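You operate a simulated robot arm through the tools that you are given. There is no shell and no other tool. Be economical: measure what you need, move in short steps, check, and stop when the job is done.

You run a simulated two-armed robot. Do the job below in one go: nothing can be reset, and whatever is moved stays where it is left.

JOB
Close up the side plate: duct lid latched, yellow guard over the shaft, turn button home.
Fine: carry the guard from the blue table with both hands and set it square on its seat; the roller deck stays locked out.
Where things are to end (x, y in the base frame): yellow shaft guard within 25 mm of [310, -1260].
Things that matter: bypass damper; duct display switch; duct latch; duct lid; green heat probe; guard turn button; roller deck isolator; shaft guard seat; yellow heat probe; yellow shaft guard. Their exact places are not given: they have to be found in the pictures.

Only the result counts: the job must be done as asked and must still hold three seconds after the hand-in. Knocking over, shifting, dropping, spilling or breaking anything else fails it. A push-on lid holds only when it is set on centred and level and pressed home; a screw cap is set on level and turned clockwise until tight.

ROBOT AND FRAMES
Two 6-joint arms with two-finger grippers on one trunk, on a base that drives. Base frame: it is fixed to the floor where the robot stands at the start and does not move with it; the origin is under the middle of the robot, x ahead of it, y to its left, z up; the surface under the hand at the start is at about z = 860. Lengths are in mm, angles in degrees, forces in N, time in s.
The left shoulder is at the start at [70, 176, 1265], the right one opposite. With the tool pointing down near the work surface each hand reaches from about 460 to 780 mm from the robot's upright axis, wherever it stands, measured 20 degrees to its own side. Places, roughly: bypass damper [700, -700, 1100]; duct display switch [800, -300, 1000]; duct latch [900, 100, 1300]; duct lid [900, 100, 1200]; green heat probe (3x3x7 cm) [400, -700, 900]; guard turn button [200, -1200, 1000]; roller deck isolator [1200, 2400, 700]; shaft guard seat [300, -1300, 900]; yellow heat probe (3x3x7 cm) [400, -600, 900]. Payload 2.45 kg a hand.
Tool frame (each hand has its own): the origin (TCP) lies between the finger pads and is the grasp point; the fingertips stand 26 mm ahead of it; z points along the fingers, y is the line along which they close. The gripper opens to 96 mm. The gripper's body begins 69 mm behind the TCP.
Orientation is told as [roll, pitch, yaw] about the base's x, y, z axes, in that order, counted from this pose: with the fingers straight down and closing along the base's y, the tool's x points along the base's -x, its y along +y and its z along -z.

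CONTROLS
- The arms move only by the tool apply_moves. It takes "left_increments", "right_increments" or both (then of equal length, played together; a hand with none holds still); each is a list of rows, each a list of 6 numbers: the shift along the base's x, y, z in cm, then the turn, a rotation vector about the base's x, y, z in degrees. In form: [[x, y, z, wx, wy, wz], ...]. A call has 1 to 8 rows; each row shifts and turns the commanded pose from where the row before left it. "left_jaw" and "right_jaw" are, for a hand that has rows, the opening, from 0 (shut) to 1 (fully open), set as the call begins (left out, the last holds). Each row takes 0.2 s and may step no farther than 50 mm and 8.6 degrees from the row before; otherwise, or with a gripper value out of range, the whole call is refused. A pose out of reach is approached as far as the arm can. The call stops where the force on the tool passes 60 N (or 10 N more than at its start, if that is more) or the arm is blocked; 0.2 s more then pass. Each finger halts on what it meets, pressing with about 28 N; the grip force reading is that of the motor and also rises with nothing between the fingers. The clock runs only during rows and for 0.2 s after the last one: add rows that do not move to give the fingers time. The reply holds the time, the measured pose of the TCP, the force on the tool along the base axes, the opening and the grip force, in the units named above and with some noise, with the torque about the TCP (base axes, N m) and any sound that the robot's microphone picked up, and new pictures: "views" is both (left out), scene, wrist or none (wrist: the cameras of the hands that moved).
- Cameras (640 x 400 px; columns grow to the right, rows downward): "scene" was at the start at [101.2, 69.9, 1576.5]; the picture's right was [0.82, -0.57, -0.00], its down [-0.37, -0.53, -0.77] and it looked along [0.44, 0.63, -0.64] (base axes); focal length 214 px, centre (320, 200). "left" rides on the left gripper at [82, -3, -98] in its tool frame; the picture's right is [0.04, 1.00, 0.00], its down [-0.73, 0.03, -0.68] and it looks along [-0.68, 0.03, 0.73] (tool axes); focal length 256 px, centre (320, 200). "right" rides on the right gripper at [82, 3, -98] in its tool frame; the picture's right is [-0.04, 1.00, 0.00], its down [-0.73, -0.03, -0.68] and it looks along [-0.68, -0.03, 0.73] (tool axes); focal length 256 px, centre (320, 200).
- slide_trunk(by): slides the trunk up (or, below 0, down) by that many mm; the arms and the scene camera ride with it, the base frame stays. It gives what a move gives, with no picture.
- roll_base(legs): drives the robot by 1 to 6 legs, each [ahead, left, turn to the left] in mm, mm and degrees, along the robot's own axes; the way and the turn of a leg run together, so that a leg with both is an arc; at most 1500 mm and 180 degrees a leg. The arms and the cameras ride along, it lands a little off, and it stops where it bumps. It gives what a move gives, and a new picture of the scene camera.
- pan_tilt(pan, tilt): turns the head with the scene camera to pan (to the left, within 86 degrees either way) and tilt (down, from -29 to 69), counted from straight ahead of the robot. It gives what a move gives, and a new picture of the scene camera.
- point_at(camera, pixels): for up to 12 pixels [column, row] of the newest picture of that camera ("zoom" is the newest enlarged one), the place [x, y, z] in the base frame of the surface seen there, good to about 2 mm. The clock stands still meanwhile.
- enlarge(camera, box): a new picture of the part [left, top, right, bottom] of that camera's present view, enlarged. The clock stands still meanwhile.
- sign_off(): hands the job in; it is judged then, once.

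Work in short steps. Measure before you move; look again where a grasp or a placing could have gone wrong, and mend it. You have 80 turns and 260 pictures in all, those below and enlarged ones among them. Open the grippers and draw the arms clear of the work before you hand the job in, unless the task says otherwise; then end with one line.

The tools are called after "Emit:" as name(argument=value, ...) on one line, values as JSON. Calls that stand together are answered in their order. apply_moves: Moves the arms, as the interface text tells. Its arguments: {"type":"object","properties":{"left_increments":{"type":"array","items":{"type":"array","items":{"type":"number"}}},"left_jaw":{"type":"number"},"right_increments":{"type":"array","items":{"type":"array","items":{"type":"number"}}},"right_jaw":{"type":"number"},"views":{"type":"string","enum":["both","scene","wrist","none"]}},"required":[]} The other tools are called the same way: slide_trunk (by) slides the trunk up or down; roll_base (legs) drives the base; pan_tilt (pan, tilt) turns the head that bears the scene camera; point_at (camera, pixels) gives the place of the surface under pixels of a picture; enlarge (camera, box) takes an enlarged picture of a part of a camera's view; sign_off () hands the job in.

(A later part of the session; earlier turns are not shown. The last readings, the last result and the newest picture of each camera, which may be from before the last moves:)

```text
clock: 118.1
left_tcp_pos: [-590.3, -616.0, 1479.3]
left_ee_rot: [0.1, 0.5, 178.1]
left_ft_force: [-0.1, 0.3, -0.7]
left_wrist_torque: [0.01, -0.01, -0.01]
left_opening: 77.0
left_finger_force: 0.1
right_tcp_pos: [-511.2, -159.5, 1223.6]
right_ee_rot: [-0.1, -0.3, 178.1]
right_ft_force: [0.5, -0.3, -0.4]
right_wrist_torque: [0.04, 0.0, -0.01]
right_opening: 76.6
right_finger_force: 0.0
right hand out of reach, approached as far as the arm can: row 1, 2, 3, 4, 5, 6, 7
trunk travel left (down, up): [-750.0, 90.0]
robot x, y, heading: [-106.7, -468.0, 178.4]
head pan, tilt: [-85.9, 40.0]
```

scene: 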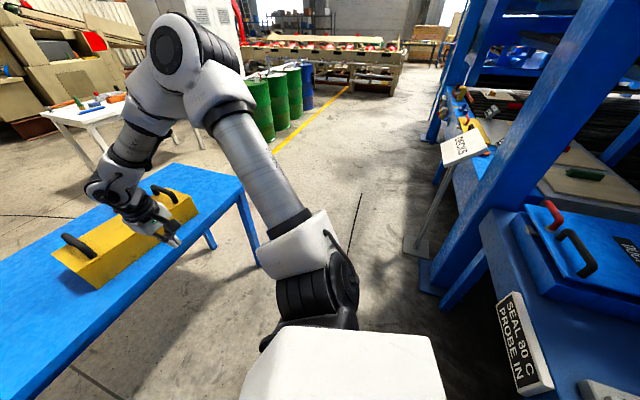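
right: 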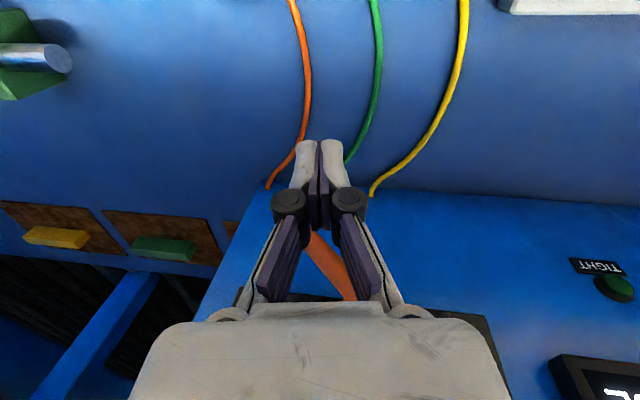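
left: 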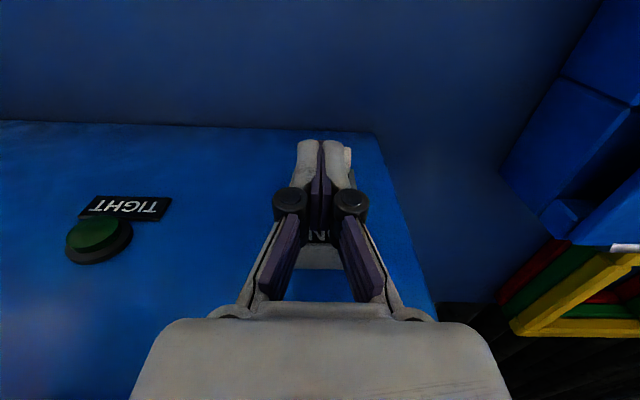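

The right arm is in a poor joint branch. I retrace the pitch move that caused it (pitch forward, then reverse it upward), then drive to the guard with hands high.

Emit:
apply_moves(right_increments=[[-2.4, 0, 0.5, 0, 8.6, 0], [-2.4, 0, 0.5, 0, 8.6, 0], [-2.4, 0, 0.5, 0, 8.6, 0], [-2.4, 0, 0.5, 0, 8.6, 0], [-2.4, 0, 0.5, 0, 8.6, 0], [-2.4, 0, 0.5, 0, 8.6, 0], [-2.4, 0, 0.5, 0, 8.6, 0], [-2.4, 0, 0.5, 0, 8.6, 0]], views="none")

Emit:
apply_moves(right_increments=[[0, -2.1, 3, 0, -8.6, 0], [0, -2.1, 3, 0, -8.6, 0], [0, -2.1, 3, 0, -8.6, 0], [0, -2.1, 3, 0, -8.6, 0], [0, -2.1, 3, 0, -8.6, 0], [0, -2.1, 3, 0, -8.6, 0], [0, -2.1, 3, 0, -8.6, 0], [0, -2.1, 3, 0, -8.6, 0]], views="none")

Emit:
apply_moves(right_increments=[[0, -2, 3, 0, 0, 0], [0, -2, 3, 0, 0, 0], [0, -2, 3, 0, 0, 0], [0, -2, 2, 0, 0, 0]], views="none")

Emit:
roll_base(legs=[[0, -478, 0], [0, 0, -16.8], [300, 0, 0]])

Emit:
pan_tilt(pan=0, tilt=50)

```text
clock: 119.9
left_tcp_pos: [-593.0, -617.0, 1479.8]
left_ee_rot: [0.1, 0.5, 178.1]
left_ft_force: [0.4, 0.2, -0.5]
left_wrist_torque: [0.02, -0.03, 0.01]
left_opening: 76.7
left_finger_force: 0.0
right_tcp_pos: [-695.6, -157.1, 1253.3]
right_ee_rot: [2.1, -63.4, 175.9]
right_ft_force: [-0.2, 0.1, -0.8]
right_wrist_torque: [-0.02, 0.03, 0.01]
right_opening: 76.5
right_finger_force: 0.0
right hand out of reach, approached as far as the arm can: row 1, 2, 5, 6
trunk travel left (down, up): [-750.0, 90.0]
robot x, y, heading: [-104.4, -464.9, 178.4]
head pan, tilt: [-85.9, 40.0]
```

```text
clock: 121.7
left_tcp_pos: [-594.5, -617.5, 1478.4]
left_ee_rot: [-0.1, 0.6, 178.2]
left_ft_force: [-0.6, 0.3, -0.4]
left_wrist_torque: [0.04, -0.03, 0.03]
left_opening: 77.0
left_finger_force: 0.1
right_tcp_pos: [-692.7, -319.6, 1475.9]
right_ee_rot: [-0.7, 2.0, 178.3]
right_ft_force: [-0.3, 0.5, 0.0]
right_wrist_torque: [-0.03, -0.01, -0.02]
right_opening: 77.0
right_finger_force: 0.1
right hand out of reach, approached as far as the arm can: row 2, 8
trunk travel left (down, up): [-750.0, 90.0]
robot x, y, heading: [-101.0, -466.5, 178.0]
head pan, tilt: [-85.9, 40.0]
```

```text
clock: 122.7
left_tcp_pos: [-588.7, -617.5, 1480.7]
left_ee_rot: [0.0, 0.4, 178.1]
left_ft_force: [1.1, -1.3, -0.2]
left_wrist_torque: [0.01, 0.01, -0.02]
left_opening: 77.1
left_finger_force: 0.0
right_tcp_pos: [-622.2, -382.3, 1515.9]
right_ee_rot: [-0.6, 1.8, 178.3]
right_ft_force: [0.3, 0.0, -1.4]
right_wrist_torque: [0.02, 0.02, 0.05]
right_opening: 77.1
right_finger_force: 0.1
right hand out of reach, approached as far as the arm can: row 1, 2, 3, 4
trunk travel left (down, up): [-750.0, 90.0]
robot x, y, heading: [-104.4, -467.5, 178.4]
head pan, tilt: [-85.9, 40.0]
```

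```text
clock: 128.1
left_tcp_pos: [-883.6, 92.8, 1481.4]
left_ee_rot: [0.1, 0.4, 161.4]
left_ft_force: [0.1, 0.4, -0.1]
left_wrist_torque: [-0.02, 0.04, 0.01]
left_opening: 76.7
left_finger_force: 0.1
right_tcp_pos: [-847.4, 327.0, 1515.2]
right_ee_rot: [-0.6, 1.7, 161.6]
right_ft_force: [0.5, 0.2, 0.2]
right_wrist_torque: [0.01, 0.01, -0.01]
right_opening: 76.6
right_finger_force: 0.1
trunk travel left (down, up): [-750.0, 90.0]
robot x, y, heading: [-375.8, 94.2, 161.6]
head pan, tilt: [-85.9, 40.0]
```

scene: 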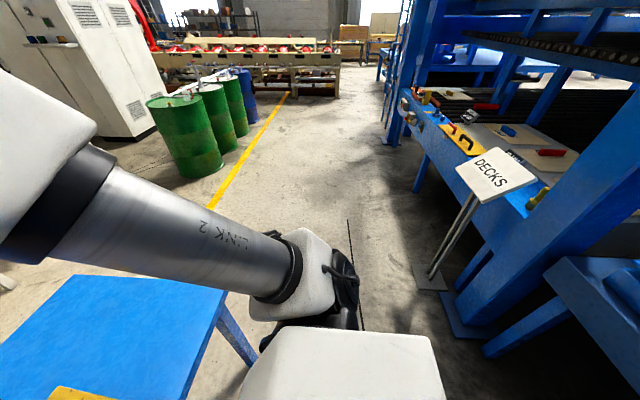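

```text
clock: 129.7
left_tcp_pos: [-887.0, 94.0, 1479.3]
left_ee_rot: [0.1, 0.4, 161.5]
left_ft_force: [-1.0, -0.2, 0.1]
left_wrist_torque: [0.03, 0.01, 0.04]
left_opening: 77.0
left_finger_force: 0.1
right_tcp_pos: [-850.8, 329.4, 1516.1]
right_ee_rot: [-0.6, 1.8, 161.6]
right_ft_force: [0.0, 0.2, -0.5]
right_wrist_torque: [0.02, 0.0, -0.04]
right_opening: 76.6
right_finger_force: 0.1
trunk travel left (down, up): [-750.0, 90.0]
robot x, y, heading: [-378.9, 97.5, 161.5]
head pan, tilt: [0.0, 50.0]
```

scene: 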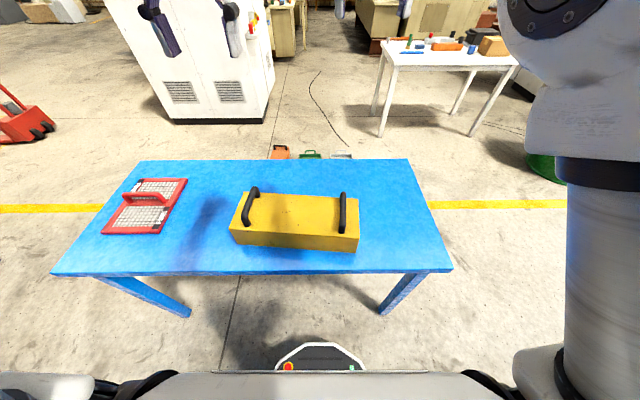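

The flip worked. Now in one go: shift 60 mm left, align both hands over the handles, lower the trunk, grip, lift together, turn toward the bench and slide to stand off before the seat.

Emit:
roll_base(legs=[[0, 60, 0]])

Emit:
apply_moves(left_increments=[[-3.13, 0.33, 0, 0, 0, 0], [-3.13, 0.33, 0, 0, 0, 0], [-3.13, 0.33, 0, 0, 0, 0]], right_increments=[[-0.7, 2.37, 0, 0, 0, 0], [-0.7, 2.37, 0, 0, 0, 0], [-0.7, 2.37, 0, 0, 0, 0]], views="none")

Emit:
slide_trunk(by=-380)

Emit:
pan_tilt(pan=0, tilt=30)

Emit:
apply_moves(left_increments=[[0, 0, 0, 0, 0, 0]], right_increments=[[0, 0, 0, 0, 0, 0]], views="wrist")

```text
clock: 130.7
left_tcp_pos: [-901.4, 49.8, 1479.5]
left_ee_rot: [0.6, 0.4, 161.4]
left_ft_force: [0.3, 1.0, 0.5]
left_wrist_torque: [-0.08, 0.03, -0.03]
left_opening: 76.8
left_finger_force: 0.1
right_tcp_pos: [-865.1, 285.0, 1514.8]
right_ee_rot: [-0.1, 1.8, 161.3]
right_ft_force: [0.2, 1.2, 0.7]
right_wrist_torque: [-0.08, 0.04, 0.01]
right_opening: 76.8
right_finger_force: 0.1
trunk travel left (down, up): [-750.0, 90.0]
robot x, y, heading: [-395.4, 42.3, 161.6]
head pan, tilt: [0.0, 50.0]
```

scene: 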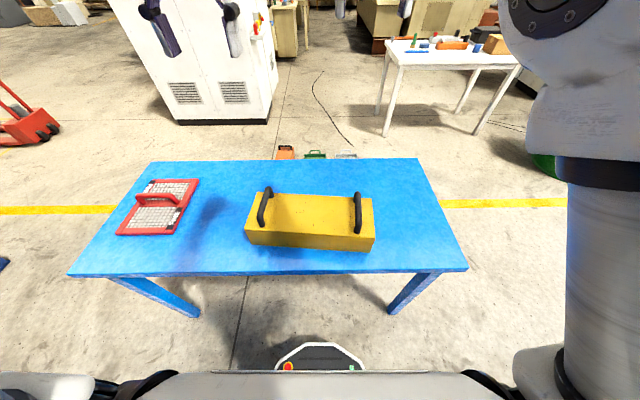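

```text
clock: 131.5
left_tcp_pos: [-1002.0, 49.3, 1478.6]
left_ee_rot: [0.0, 0.5, 161.4]
left_ft_force: [0.0, 0.0, 0.8]
left_wrist_torque: [0.02, -0.01, -0.01]
left_opening: 76.6
left_finger_force: 0.0
right_tcp_pos: [-885.2, 344.0, 1505.3]
right_ee_rot: [-0.6, 1.7, 161.5]
right_ft_force: [-0.8, -1.0, -0.2]
right_wrist_torque: [0.04, -0.06, 0.02]
right_opening: 76.7
right_finger_force: 0.0
right hand out of reach, approached as far as the arm can: row 2, 3
trunk travel left (down, up): [-750.0, 90.0]
robot x, y, heading: [-393.1, 38.3, 161.7]
head pan, tilt: [0.0, 50.0]
```

```text
clock: 135.2
left_tcp_pos: [-1000.0, 49.5, 1100.6]
left_ee_rot: [0.1, 0.5, 161.4]
left_ft_force: [0.1, 0.3, -0.9]
left_wrist_torque: [-0.02, -0.01, -0.02]
left_opening: 76.6
left_finger_force: 0.0
right_tcp_pos: [-882.8, 345.9, 1126.3]
right_ee_rot: [-0.5, 1.6, 161.4]
right_ft_force: [1.2, 0.2, 0.3]
right_wrist_torque: [-0.03, 0.0, 0.0]
right_opening: 76.5
right_finger_force: 0.1
trunk travel left (down, up): [-370.0, 470.0]
robot x, y, heading: [-393.6, 43.9, 161.6]
head pan, tilt: [0.0, 50.0]
```

```text
clock: 136.0
left_tcp_pos: [-999.2, 49.5, 1099.9]
left_ee_rot: [0.1, 0.4, 161.5]
left_ft_force: [-0.2, 0.2, 1.1]
left_wrist_torque: [0.01, 0.02, 0.01]
left_opening: 76.7
left_finger_force: 0.1
right_tcp_pos: [-882.9, 345.8, 1127.7]
right_ee_rot: [-0.5, 1.6, 161.4]
right_ft_force: [0.4, 0.4, -0.5]
right_wrist_torque: [0.03, 0.04, -0.01]
right_opening: 76.6
right_finger_force: 0.1
trunk travel left (down, up): [-370.0, 470.0]
robot x, y, heading: [-395.1, 38.8, 161.6]
head pan, tilt: [0.0, 30.0]
```

scene: 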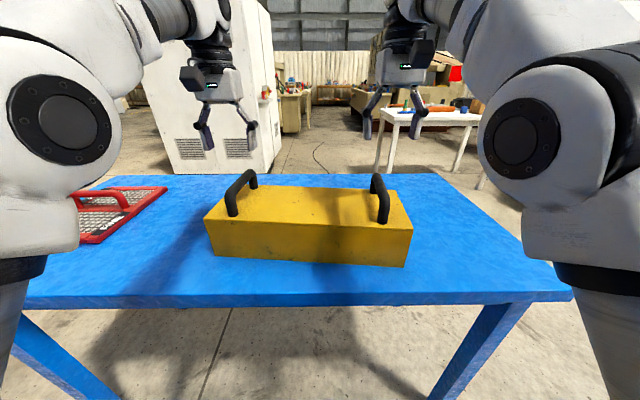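

```text
clock: 136.4
left_tcp_pos: [-998.4, 51.1, 1099.1]
left_ee_rot: [0.1, 0.5, 161.4]
left_ft_force: [0.2, -0.7, -0.5]
left_wrist_torque: [-0.03, 0.02, -0.01]
left_opening: 77.0
left_finger_force: 0.2
right_tcp_pos: [-882.0, 346.2, 1126.7]
right_ee_rot: [-0.6, 1.6, 161.5]
right_ft_force: [-0.3, 0.2, 0.1]
right_wrist_torque: [-0.06, 0.0, 0.01]
right_opening: 77.1
right_finger_force: 0.0
trunk travel left (down, up): [-370.0, 470.0]
robot x, y, heading: [-396.5, 40.4, 161.7]
head pan, tilt: [0.0, 30.0]
5 turns are left
```

right: 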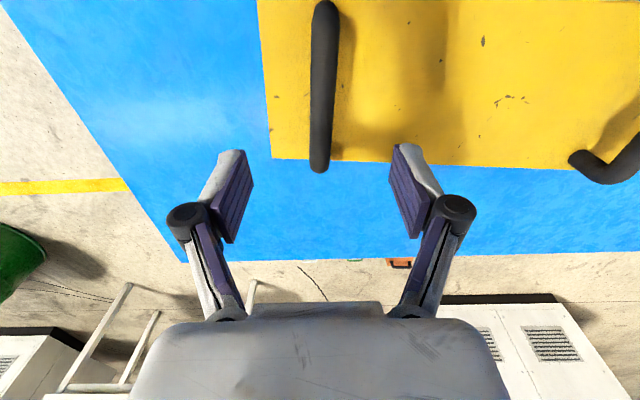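
left: 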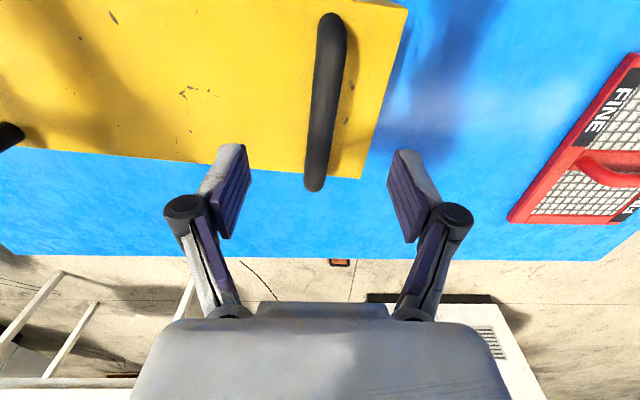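

Both handles lie centred between the fingers in the wrist views. Now: lower, grip, lift 300 mm together, turn around and carry to above the seat.

Emit:
slide_trunk(by=-90)

Emit:
apply_moves(left_increments=[[0, 0, -1, 0, 0, 0], [0, 0, -0.5, 0, 0, 0], [0, 0, 0, 0, 0, 0]], right_increments=[[0, 0, -2.2, 0, 0, 0], [0, 0, -2.1, 0, 0, 0], [0, 0, 0, 0, 0, 0]], views="none")

Emit:
apply_moves(left_increments=[[0, 0, 0, 0, 0, 0], [0, 0, 0, 0, 0, 0], [0, 0, 0, 0, 0, 0], [0, 0, 0, 0, 0, 0]], right_increments=[[0, 0, 0, 0, 0, 0], [0, 0, 0, 0, 0, 0], [0, 0, 0, 0, 0, 0], [0, 0, 0, 0, 0, 0]], left_jaw=0, right_jaw=0, views="wrist")

Emit:
slide_trunk(by=300)

Emit:
roll_base(legs=[[-150, 0, 0], [0, 0, 90], [0, 0, 91.1], [0, -1051, 0], [345, 0, 0]])

Emit:
apply_moves(left_increments=[[0, 0, 0, 0, 0, 0]], right_increments=[[0, 0, 0, 0, 0, 0]], views="both")

Emit:
pan_tilt(pan=-12, tilt=60)

```text
clock: 137.7
left_tcp_pos: [-999.1, 50.5, 1011.6]
left_ee_rot: [0.1, 0.5, 161.3]
left_ft_force: [0.1, -0.2, -0.1]
left_wrist_torque: [-0.01, 0.01, 0.01]
left_opening: 76.7
left_finger_force: 0.1
right_tcp_pos: [-883.8, 346.4, 1035.4]
right_ee_rot: [-0.5, 1.6, 161.4]
right_ft_force: [-0.6, 0.1, -0.1]
right_wrist_torque: [0.0, 0.0, -0.01]
right_opening: 76.7
right_finger_force: 0.0
trunk travel left (down, up): [-280.0, 560.0]
robot x, y, heading: [-396.0, 42.3, 161.6]
head pan, tilt: [0.0, 30.0]
```

```text
clock: 138.4
left_tcp_pos: [-999.1, 50.5, 995.2]
left_ee_rot: [0.1, 0.3, 161.4]
left_ft_force: [0.5, -0.3, 0.1]
left_wrist_torque: [-0.02, 0.02, -0.03]
left_opening: 77.1
left_finger_force: 0.0
right_tcp_pos: [-881.5, 344.6, 993.6]
right_ee_rot: [-0.6, 1.6, 161.5]
right_ft_force: [-0.6, 0.0, 0.1]
right_wrist_torque: [-0.02, 0.02, 0.03]
right_opening: 76.8
right_finger_force: 0.0
trunk travel left (down, up): [-280.0, 560.0]
robot x, y, heading: [-400.1, 43.7, 161.5]
head pan, tilt: [0.0, 30.0]
```

```text
clock: 139.4
left_tcp_pos: [-999.0, 47.5, 995.0]
left_ee_rot: [0.2, 0.4, 161.5]
left_ft_force: [-12.2, -41.8, 6.7]
left_wrist_torque: [0.11, 0.02, -0.66]
left_opening: 22.0
left_finger_force: 28.1
right_tcp_pos: [-882.9, 345.1, 994.6]
right_ee_rot: [-0.6, 1.6, 161.4]
right_ft_force: [6.2, 39.3, 6.9]
right_wrist_torque: [-0.12, -0.01, -0.6]
right_opening: 21.9
right_finger_force: 28.0
trunk travel left (down, up): [-280.0, 560.0]
robot x, y, heading: [-394.5, 41.7, 161.6]
head pan, tilt: [0.0, 30.0]
```

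right: 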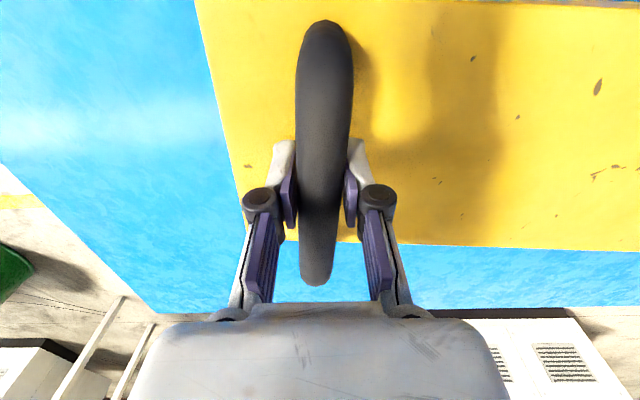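
left: 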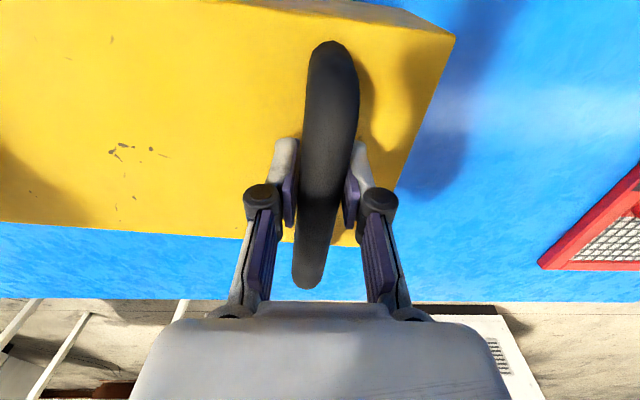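

```text
clock: 142.4
left_tcp_pos: [-1000.8, 49.6, 1294.4]
left_ee_rot: [0.5, 0.4, 161.3]
left_ft_force: [-14.4, -46.7, -5.4]
left_wrist_torque: [0.12, -0.12, -0.67]
left_opening: 22.2
left_finger_force: 28.5
right_tcp_pos: [-885.0, 346.8, 1292.5]
right_ee_rot: [-0.7, 1.6, 161.4]
right_ft_force: [13.7, 47.8, -5.0]
right_wrist_torque: [-0.23, -0.07, -0.65]
right_opening: 22.2
right_finger_force: 28.1
trunk travel left (down, up): [-580.0, 260.0]
robot x, y, heading: [-397.1, 43.2, 161.6]
head pan, tilt: [0.0, 30.0]
```

```text
clock: 158.2
left_tcp_pos: [355.3, -1100.1, 1294.6]
left_ee_rot: [0.4, 0.4, -18.4]
left_ft_force: [14.2, 46.9, -5.1]
left_wrist_torque: [-0.11, 0.1, -0.63]
left_opening: 22.0
left_finger_force: 27.8
right_tcp_pos: [239.3, -1397.5, 1292.6]
right_ee_rot: [-0.8, 1.6, -18.5]
right_ft_force: [-13.0, -48.5, -6.0]
right_wrist_torque: [0.25, 0.06, -0.67]
right_opening: 21.8
right_finger_force: 28.2
trunk travel left (down, up): [-580.0, 260.0]
robot x, y, heading: [-244.1, -1090.6, -18.4]
head pan, tilt: [0.0, 30.0]
```

scene: 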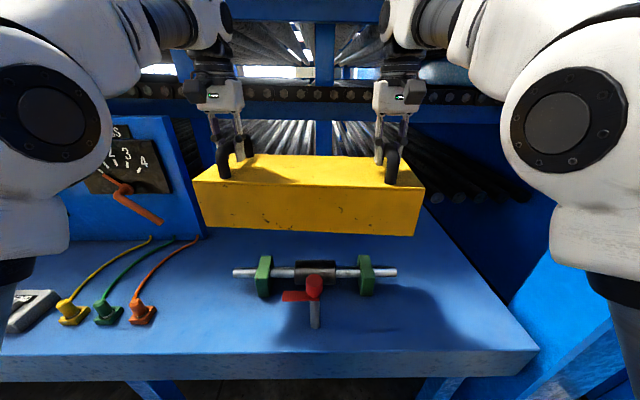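

```text
clock: 158.6
left_tcp_pos: [354.9, -1100.0, 1294.3]
left_ee_rot: [0.4, 0.5, -18.4]
left_ft_force: [-2.8, 6.9, -5.7]
left_wrist_torque: [-0.06, -0.06, -0.77]
left_opening: 21.9
left_finger_force: 28.3
right_tcp_pos: [240.5, -1397.8, 1292.7]
right_ee_rot: [-0.8, 1.5, -18.6]
right_ft_force: [2.5, -6.2, -5.1]
right_wrist_torque: [0.06, 0.24, -0.8]
right_opening: 21.9
right_finger_force: 27.6
trunk travel left (down, up): [-580.0, 260.0]
robot x, y, heading: [-249.2, -1092.1, -18.1]
head pan, tilt: [0.0, 30.0]
```

scene: 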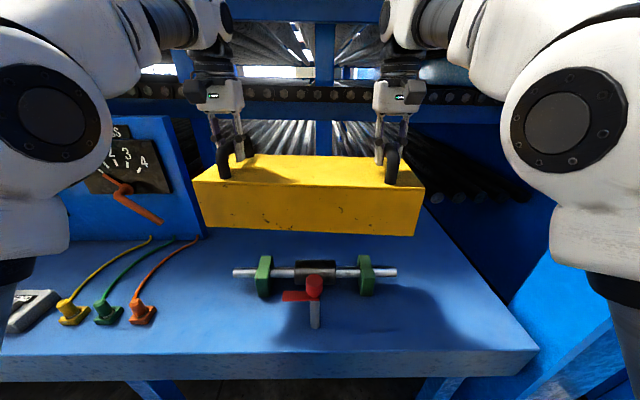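
right: 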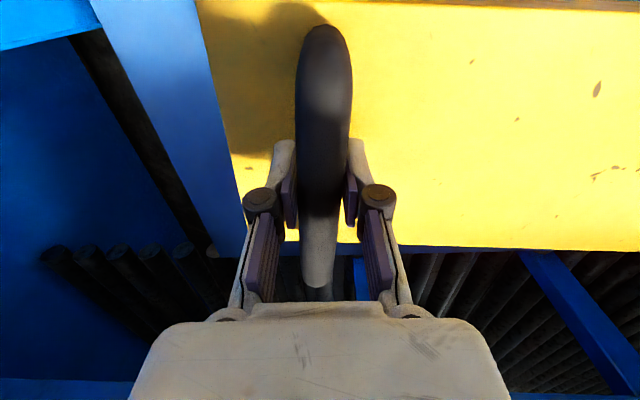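
left: 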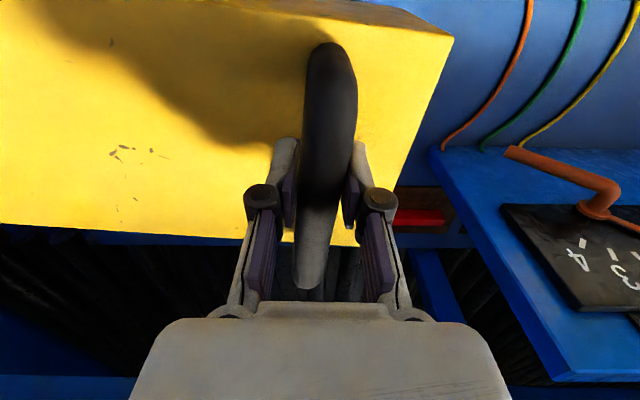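

```text
clock: 159.6
left_tcp_pos: [357.0, -1100.0, 1294.1]
left_ee_rot: [0.3, 0.5, -18.3]
left_ft_force: [-0.3, 11.2, -5.0]
left_wrist_torque: [0.12, 0.28, -0.71]
left_opening: 22.1
left_finger_force: 28.0
right_tcp_pos: [238.6, -1398.6, 1292.7]
right_ee_rot: [-0.8, 1.6, -18.5]
right_ft_force: [0.8, -10.6, -5.1]
right_wrist_torque: [0.04, -0.12, -0.73]
right_opening: 21.9
right_finger_force: 28.1
trunk travel left (down, up): [-580.0, 260.0]
robot x, y, heading: [-248.1, -1092.0, -18.3]
head pan, tilt: [-12.0, 60.0]
4 turns are left
```

scene: 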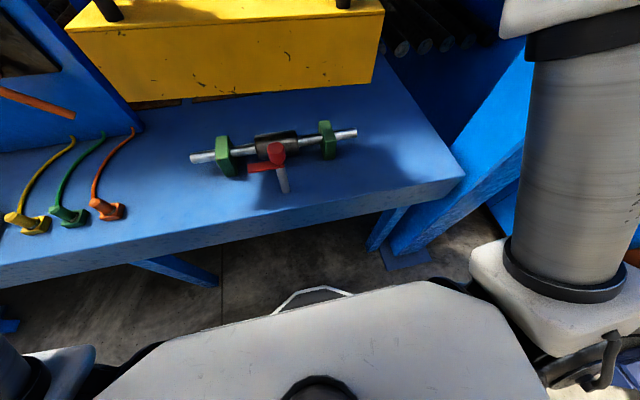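

Guard is in both hands above the bench; midpoint is [298,-1249], and the guard looks ~5° clockwise of the shaft. I measure shaft, button and guard edges, then rotate the guard +5.3° and shift it to the target while hovering.

Emit:
point_at(camera="scene", pixels=[[277, 149], [277, 157], [250, 167], [263, 166], [286, 188], [194, 158], [353, 133], [222, 150], [326, 135], [105, 106], [370, 82], [72, 33]])

Emit:
enlarge(camera="scene", box=[180, 110, 370, 220])

Emit:
apply_moves(left_increments=[[-0.05, -0.19, 0, 0, 0, 1.77], [-0.05, -0.19, 0, 0, 0, 1.77], [-0.06, -0.19, 0, 0, 0, 1.77], [0, 0, 0, 0, 0, 0]], right_increments=[[0.87, -0.55, 0, 0, 0, 1.77], [0.87, -0.55, 0, 0, 0, 1.77], [0.86, -0.54, 0, 0, 0, 1.77], [0, 0, 0, 0, 0, 0]], views="none")

Emit:
pan_tilt(pan=0, tilt=40)

Emit:
point_at(camera="scene", pixels=[[200, 165], [230, 180], [260, 182], [300, 184], [340, 186], [380, 188], [410, 188], [230, 120], [380, 125], [250, 150], [300, 150], [370, 150]])

```text
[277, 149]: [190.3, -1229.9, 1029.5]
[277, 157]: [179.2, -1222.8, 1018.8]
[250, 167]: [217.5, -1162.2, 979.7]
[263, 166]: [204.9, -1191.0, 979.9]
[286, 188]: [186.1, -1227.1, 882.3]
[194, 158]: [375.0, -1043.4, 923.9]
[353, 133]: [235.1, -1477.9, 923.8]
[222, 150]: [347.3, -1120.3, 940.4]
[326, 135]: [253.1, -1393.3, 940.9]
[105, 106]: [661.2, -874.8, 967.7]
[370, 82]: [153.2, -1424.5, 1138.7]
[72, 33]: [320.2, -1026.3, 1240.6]
```

```text
3.37 times, centred on (275, 165) of scene
```

zoom: 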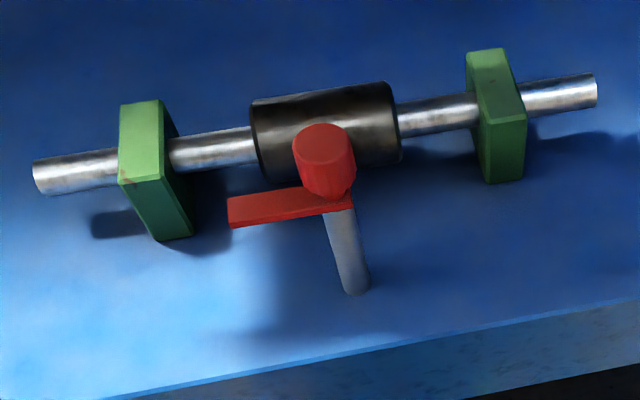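

```text
clock: 160.6
left_tcp_pos: [353.4, -1106.9, 1293.6]
left_ee_rot: [0.4, 0.5, -13.1]
left_ft_force: [-5.0, 2.9, -5.3]
left_wrist_torque: [0.04, 0.15, -0.75]
left_opening: 22.2
left_finger_force: 28.1
right_tcp_pos: [266.0, -1413.4, 1292.3]
right_ee_rot: [-0.8, 1.7, -13.1]
right_ft_force: [4.2, -2.4, -5.8]
right_wrist_torque: [-0.03, 0.05, -0.72]
right_opening: 22.0
right_finger_force: 27.9
trunk travel left (down, up): [-580.0, 260.0]
robot x, y, heading: [-252.7, -1092.3, -18.2]
head pan, tilt: [-12.0, 60.0]
```

```text
clock: 161.4
left_tcp_pos: [355.5, -1106.6, 1292.7]
left_ee_rot: [0.4, 0.5, -13.0]
left_ft_force: [-7.2, -5.9, -5.4]
left_wrist_torque: [-0.02, -0.01, -0.71]
left_opening: 21.9
left_finger_force: 28.5
right_tcp_pos: [266.2, -1413.9, 1292.6]
right_ee_rot: [-0.7, 1.7, -13.3]
right_ft_force: [6.4, 6.2, -5.9]
right_wrist_torque: [0.02, 0.23, -0.73]
right_opening: 21.6
right_finger_force: 27.5
trunk travel left (down, up): [-580.0, 260.0]
robot x, y, heading: [-248.2, -1093.8, -18.0]
head pan, tilt: [0.0, 40.0]
```

scene: 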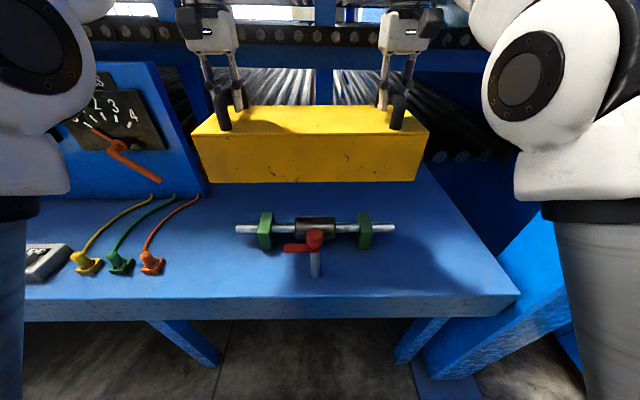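

```text
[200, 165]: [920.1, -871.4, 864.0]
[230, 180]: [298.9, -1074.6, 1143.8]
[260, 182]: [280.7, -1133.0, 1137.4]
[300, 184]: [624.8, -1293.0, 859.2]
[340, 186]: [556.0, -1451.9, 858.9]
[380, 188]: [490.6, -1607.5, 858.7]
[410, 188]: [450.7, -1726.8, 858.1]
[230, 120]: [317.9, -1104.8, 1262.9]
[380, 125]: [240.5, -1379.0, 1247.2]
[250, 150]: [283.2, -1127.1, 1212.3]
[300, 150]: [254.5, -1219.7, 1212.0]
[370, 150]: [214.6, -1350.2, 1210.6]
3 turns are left
```

Guard yaw (17.1°) now matches the shaft (17.6°) and the midpoint is [311,-1260]. I lower it onto the bench, release, rise, and move the base so the right hand hovers by the red turn button.

Emit:
slide_trunk(by=-265)

Emit:
apply_moves(left_increments=[[0, 0, -0.5, 0, 0, 0], [0, 0, -0.4, 0, 0, 0], [0, 0, -0.3, 0, 0, 0], [0, 0, -0.2, 0, 0, 0], [0, 0, 0, 0, 0, 0]], right_increments=[[0, 0, -0.5, 0, 0, 0], [0, 0, -0.4, 0, 0, 0], [0, 0, -0.3, 0, 0, 0], [0, 0, -0.2, 0, 0, 0], [0, 0, 0, 0, 0, 0]], views="none")

Emit:
apply_moves(left_increments=[[0, 0, 0, 0, 0, 0], [0, 0, 0, 0, 0, 0], [0, 0, 0, 0, 0, 0]], right_increments=[[0, 0, 0, 0, 0, 0], [0, 0, 0, 0, 0, 0], [0, 0, 0, 0, 0, 0]], left_jaw=0.7, right_jaw=0.7, views="scene")

Emit:
slide_trunk(by=150)

Emit:
roll_base(legs=[[-182, 0, 0], [0, 193, 0]])

Emit:
apply_moves(right_increments=[[0, 0, 0, 0, 0, 0], [0, 0, 0, 0, 0, 0], [0, 0, 0, 0, 0, 0]], right_jaw=0, views="wrist")

Emit:
pan_tilt(pan=-18, tilt=40)

Emit:
point_at(camera="right", pixels=[[320, 80], [280, 80], [240, 80], [200, 80], [240, 120], [200, 120], [160, 120], [160, 80], [120, 100], [240, 40], [200, 40], [160, 40]])

```text
clock: 164.1
left_tcp_pos: [353.5, -1106.2, 1028.3]
left_ee_rot: [0.4, 0.5, -13.0]
left_ft_force: [-10.8, -22.1, -6.0]
left_wrist_torque: [0.09, 0.1, -0.72]
left_opening: 22.0
left_finger_force: 28.0
right_tcp_pos: [265.5, -1413.8, 1027.6]
right_ee_rot: [-0.7, 1.6, -13.2]
right_ft_force: [11.3, 22.6, -5.5]
right_wrist_torque: [-0.05, 0.09, -0.7]
right_opening: 21.5
right_finger_force: 27.7
trunk travel left (down, up): [-315.0, 525.0]
robot x, y, heading: [-247.5, -1097.3, -18.3]
head pan, tilt: [0.0, 40.0]
```

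```text
clock: 165.3
left_tcp_pos: [353.1, -1106.6, 1016.8]
left_ee_rot: [0.5, 0.3, -13.2]
left_ft_force: [-13.0, -23.1, -5.2]
left_wrist_torque: [-0.23, -0.78, -0.74]
left_opening: 21.9
left_finger_force: 28.3
right_tcp_pos: [265.2, -1414.3, 1015.4]
right_ee_rot: [-0.8, 1.4, -13.2]
right_ft_force: [14.1, 22.1, 7.2]
right_wrist_torque: [-0.29, -0.61, -0.75]
right_opening: 22.0
right_finger_force: 27.4
trunk travel left (down, up): [-315.0, 525.0]
robot x, y, heading: [-250.0, -1095.4, -18.2]
head pan, tilt: [0.0, 40.0]
```

```text
clock: 166.1
left_tcp_pos: [352.9, -1105.9, 1015.8]
left_ee_rot: [0.4, 0.4, -13.2]
left_ft_force: [0.5, -0.4, -0.1]
left_wrist_torque: [-0.02, -0.01, -0.01]
left_opening: 67.4
left_finger_force: 0.1
right_tcp_pos: [265.1, -1413.6, 1014.3]
right_ee_rot: [-0.8, 1.6, -13.2]
right_ft_force: [0.3, 0.0, -0.7]
right_wrist_torque: [0.03, -0.01, -0.01]
right_opening: 67.0
right_finger_force: 0.1
trunk travel left (down, up): [-315.0, 525.0]
robot x, y, heading: [-249.4, -1097.2, -18.3]
head pan, tilt: [0.0, 40.0]
```

scene: 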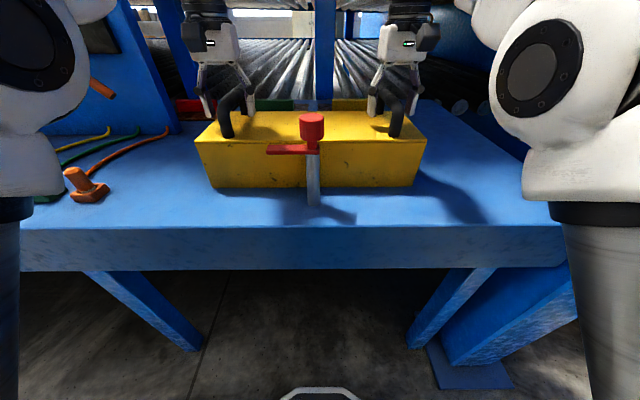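

```text
clock: 167.9
left_tcp_pos: [354.0, -1105.5, 1165.7]
left_ee_rot: [0.4, 0.4, -13.2]
left_ft_force: [-0.3, -0.3, -0.3]
left_wrist_torque: [0.03, 0.0, -0.02]
left_opening: 67.2
left_finger_force: 0.1
right_tcp_pos: [265.0, -1415.3, 1164.2]
right_ee_rot: [-0.9, 1.6, -13.2]
right_ft_force: [0.2, 0.6, -0.9]
right_wrist_torque: [-0.02, 0.03, 0.0]
right_opening: 67.2
right_finger_force: 0.0
trunk travel left (down, up): [-465.0, 375.0]
robot x, y, heading: [-249.5, -1093.2, -18.3]
head pan, tilt: [0.0, 40.0]
```

```text
clock: 170.6
left_tcp_pos: [239.1, -866.7, 1166.6]
left_ee_rot: [0.4, 0.4, -13.0]
left_ft_force: [-0.4, -0.6, 0.1]
left_wrist_torque: [-0.01, 0.0, 0.0]
left_opening: 67.1
left_finger_force: 0.0
right_tcp_pos: [150.5, -1174.8, 1164.1]
right_ee_rot: [-0.7, 1.6, -13.1]
right_ft_force: [-0.2, 0.8, -0.2]
right_wrist_torque: [-0.02, -0.01, 0.0]
right_opening: 67.1
right_finger_force: 0.0
trunk travel left (down, up): [-465.0, 375.0]
robot x, y, heading: [-364.3, -858.5, -18.0]
head pan, tilt: [0.0, 40.0]
```

scene: 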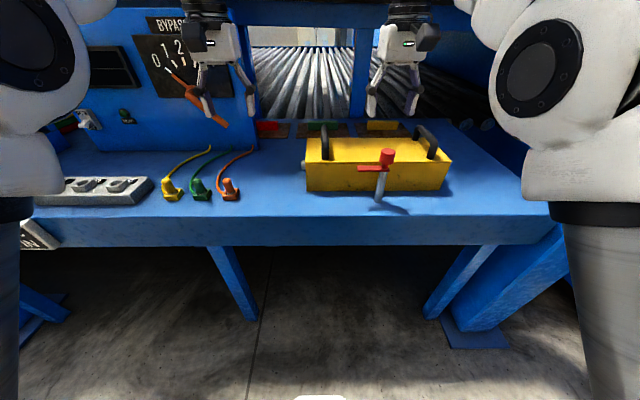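

```text
clock: 171.3
left_tcp_pos: [238.5, -867.4, 1165.7]
left_ee_rot: [0.4, 0.5, -13.0]
left_ft_force: [-0.4, 0.0, -0.3]
left_wrist_torque: [0.03, 0.03, -0.03]
left_opening: 67.0
left_finger_force: 0.0
right_tcp_pos: [150.7, -1175.9, 1164.1]
right_ee_rot: [-0.7, 1.6, -13.0]
right_ft_force: [-0.7, 0.3, 0.4]
right_wrist_torque: [-0.01, 0.0, 0.01]
right_opening: 0.0
right_finger_force: 27.8
trunk travel left (down, up): [-465.0, 375.0]
robot x, y, heading: [-366.1, -853.4, -18.3]
head pan, tilt: [0.0, 40.0]
```

right: 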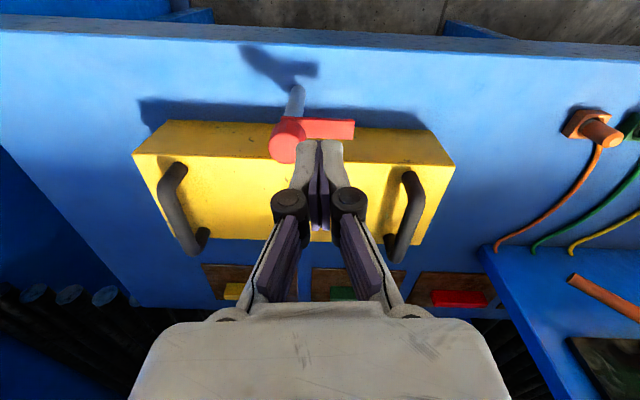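

```text
clock: 172.2
left_tcp_pos: [238.2, -867.8, 1166.3]
left_ee_rot: [0.4, 0.4, -13.0]
left_ft_force: [-0.5, 0.6, 0.8]
left_wrist_torque: [0.0, 0.02, -0.03]
left_opening: 67.3
left_finger_force: 0.0
right_tcp_pos: [150.1, -1175.9, 1163.7]
right_ee_rot: [-0.7, 1.6, -13.1]
right_ft_force: [-0.2, -0.6, -0.3]
right_wrist_torque: [-0.02, 0.0, 0.0]
right_opening: 0.0
right_finger_force: 27.9
trunk travel left (down, up): [-465.0, 375.0]
robot x, y, heading: [-365.7, -859.6, -18.1]
head pan, tilt: [-18.0, 40.0]
```

scene: 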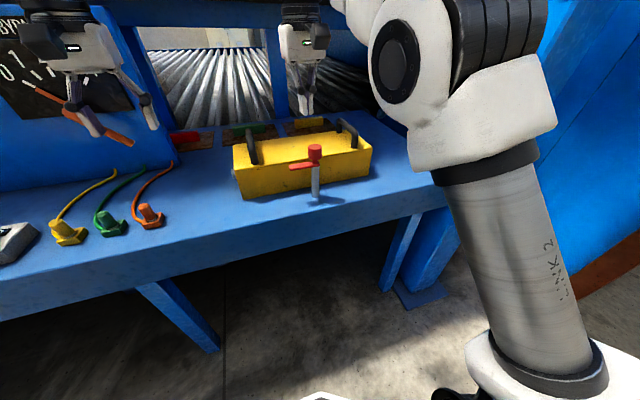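

```text
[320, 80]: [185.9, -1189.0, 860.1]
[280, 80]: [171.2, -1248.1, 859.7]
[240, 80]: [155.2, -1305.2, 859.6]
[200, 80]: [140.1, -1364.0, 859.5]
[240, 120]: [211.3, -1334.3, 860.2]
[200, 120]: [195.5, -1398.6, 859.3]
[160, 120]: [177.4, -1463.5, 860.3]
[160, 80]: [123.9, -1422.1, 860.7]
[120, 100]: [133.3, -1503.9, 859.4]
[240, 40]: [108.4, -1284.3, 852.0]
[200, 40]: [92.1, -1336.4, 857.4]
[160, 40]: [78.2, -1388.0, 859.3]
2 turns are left
```

Guard sits square on the shaft; red arm still points left. I lower the closed right fist in front of it, sweep it toward the guard to its home, then withdraw and look.

Emit:
slide_trunk(by=-169)

Emit:
apply_moves(right_increments=[[2.65, -0.45, 0, 0, 0, 0], [2.53, -0.07, 0, 0, 0, 0], [2.16, -1.33, 0, 0, 0, 0], [0.69, -1.34, 0, 0, 0, 0], [0.17, -0.79, 0, 0, 0, 0], [0.07, -0.44, 0, 0, 0, 0], [0, 0, 0, 0, 0, 0]], views="both")

Emit:
enlarge(camera="scene", box=[220, 120, 390, 220])

Emit:
apply_moves(right_increments=[[-0.3, 1.9, 0, 0, 0, 0], [-1, 1, 0, 0, 0, 0]], views="none")

Emit:
slide_trunk(by=169)

Emit:
apply_moves(right_increments=[[0, 0, 0, 0, 0, 0]], views="both")

Emit:
enlarge(camera="scene", box=[220, 120, 390, 220])

Emit:
enlarge(camera="right", box=[120, 20, 480, 260])

```text
clock: 174.1
left_tcp_pos: [239.5, -867.1, 998.1]
left_ee_rot: [0.5, 0.4, -13.1]
left_ft_force: [-0.5, 0.2, 0.0]
left_wrist_torque: [0.01, 0.03, 0.0]
left_opening: 67.2
left_finger_force: 0.0
right_tcp_pos: [151.0, -1175.6, 994.1]
right_ee_rot: [-0.8, 1.6, -13.1]
right_ft_force: [-0.4, -0.6, -0.3]
right_wrist_torque: [0.02, 0.01, 0.0]
right_opening: 0.0
right_finger_force: 27.9
trunk travel left (down, up): [-296.0, 544.0]
robot x, y, heading: [-362.6, -855.0, -18.1]
head pan, tilt: [-18.0, 40.0]
```

```text
clock: 175.1
left_tcp_pos: [236.5, -856.7, 998.3]
left_ee_rot: [0.1, 0.2, -12.6]
left_ft_force: [0.1, -0.1, -1.3]
left_wrist_torque: [-0.04, 0.0, -0.01]
left_opening: 67.1
left_finger_force: 0.2
right_tcp_pos: [195.7, -1184.9, 981.8]
right_ee_rot: [-1.2, 0.9, -11.9]
right_ft_force: [-1.7, 29.9, 20.8]
right_wrist_torque: [-1.98, -0.03, -0.13]
right_opening: 0.0
right_finger_force: 28.1
right hand out of reach, approached as far as the arm can: row 2, 3, 4
trunk travel left (down, up): [-296.0, 544.0]
robot x, y, heading: [-365.2, -854.2, -17.9]
head pan, tilt: [-18.0, 40.0]
stopped in row 5 (right hand): the force on the tool passed its limit at 67 N (the readings are from after the stop); the commanded pose is now the measured one
```

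scene: 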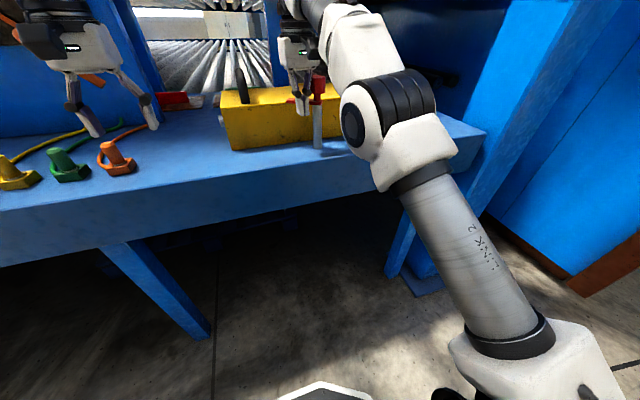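
right: 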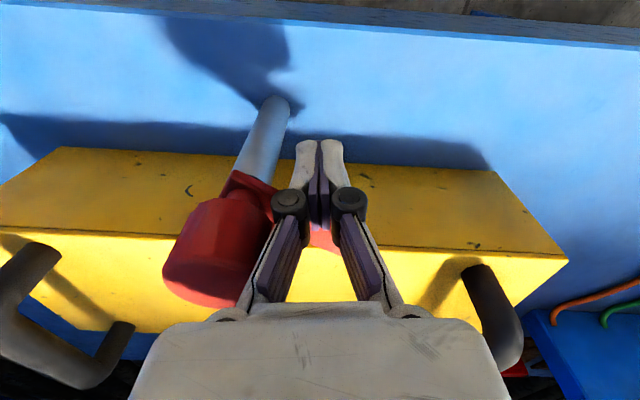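

```text
3.76 times, centred on (305, 170) of scene
```

zoom: 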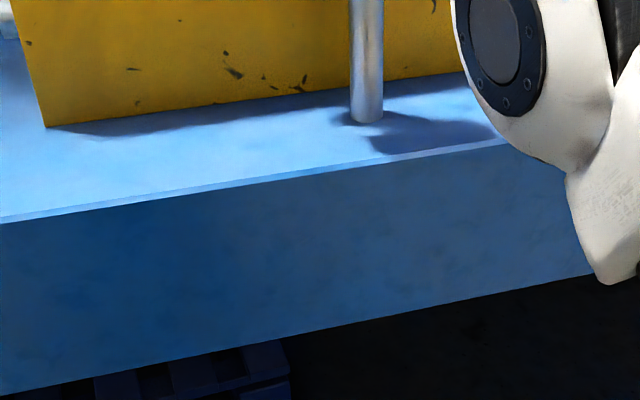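

```text
clock: 175.7
left_tcp_pos: [237.2, -863.3, 998.4]
left_ee_rot: [0.4, 0.3, -12.8]
left_ft_force: [0.1, 0.1, -0.8]
left_wrist_torque: [-0.02, -0.01, 0.0]
left_opening: 67.0
left_finger_force: 0.1
right_tcp_pos: [183.0, -1164.9, 973.8]
right_ee_rot: [-0.7, 1.4, -12.6]
right_ft_force: [-0.6, 0.0, -1.0]
right_wrist_torque: [-0.03, 0.02, 0.0]
right_opening: 0.0
right_finger_force: 28.2
trunk travel left (down, up): [-296.0, 544.0]
robot x, y, heading: [-365.3, -857.0, -18.1]
head pan, tilt: [-18.0, 40.0]
```

```text
clock: 177.6
left_tcp_pos: [238.5, -864.4, 1166.1]
left_ee_rot: [0.5, 0.4, -12.8]
left_ft_force: [-0.3, 0.4, 0.4]
left_wrist_torque: [0.0, 0.02, -0.02]
left_opening: 66.9
left_finger_force: 0.0
right_tcp_pos: [185.6, -1165.7, 1143.8]
right_ee_rot: [-0.8, 1.4, -12.4]
right_ft_force: [0.6, -0.1, 0.4]
right_wrist_torque: [-0.02, -0.01, 0.02]
right_opening: 0.0
right_finger_force: 28.7
trunk travel left (down, up): [-465.0, 375.0]
robot x, y, heading: [-362.3, -853.2, -17.9]
head pan, tilt: [-18.0, 40.0]
```

```text
clock: 178.0
left_tcp_pos: [239.6, -865.3, 1165.8]
left_ee_rot: [0.4, 0.4, -12.6]
left_ft_force: [0.1, 0.0, -0.7]
left_wrist_torque: [0.01, 0.0, 0.01]
left_opening: 67.2
left_finger_force: 0.0
right_tcp_pos: [185.3, -1165.4, 1143.3]
right_ee_rot: [-0.7, 1.4, -12.4]
right_ft_force: [-0.8, 0.0, -0.2]
right_wrist_torque: [-0.01, -0.01, 0.03]
right_opening: 0.0
right_finger_force: 28.3
trunk travel left (down, up): [-465.0, 375.0]
robot x, y, heading: [-365.0, -854.7, -17.7]
head pan, tilt: [-18.0, 40.0]
```

scene: 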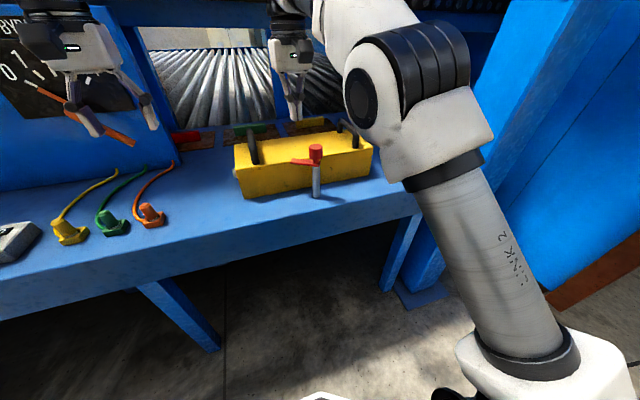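
right: 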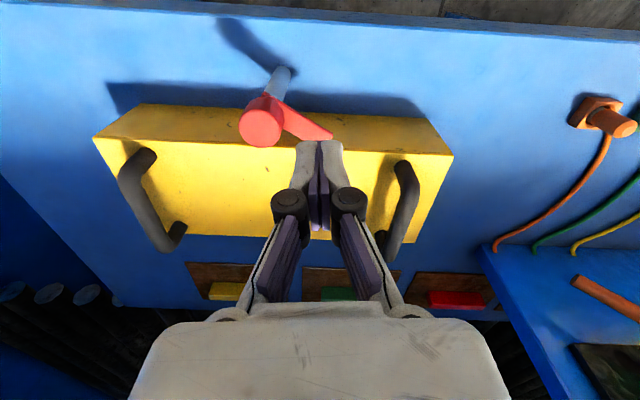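

```text
3.76 times, centred on (305, 170) of scene
```

zoom: 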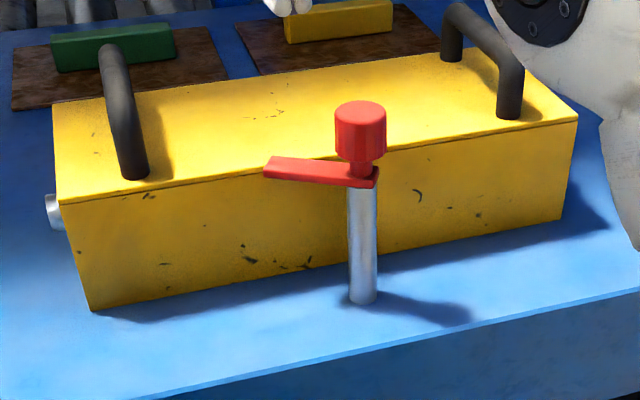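

```text
1.67 times, centred on (300, 140) of right
1 turns are left
```

zoom: 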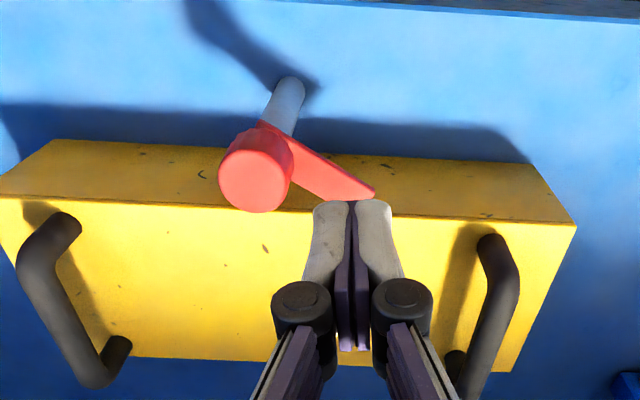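

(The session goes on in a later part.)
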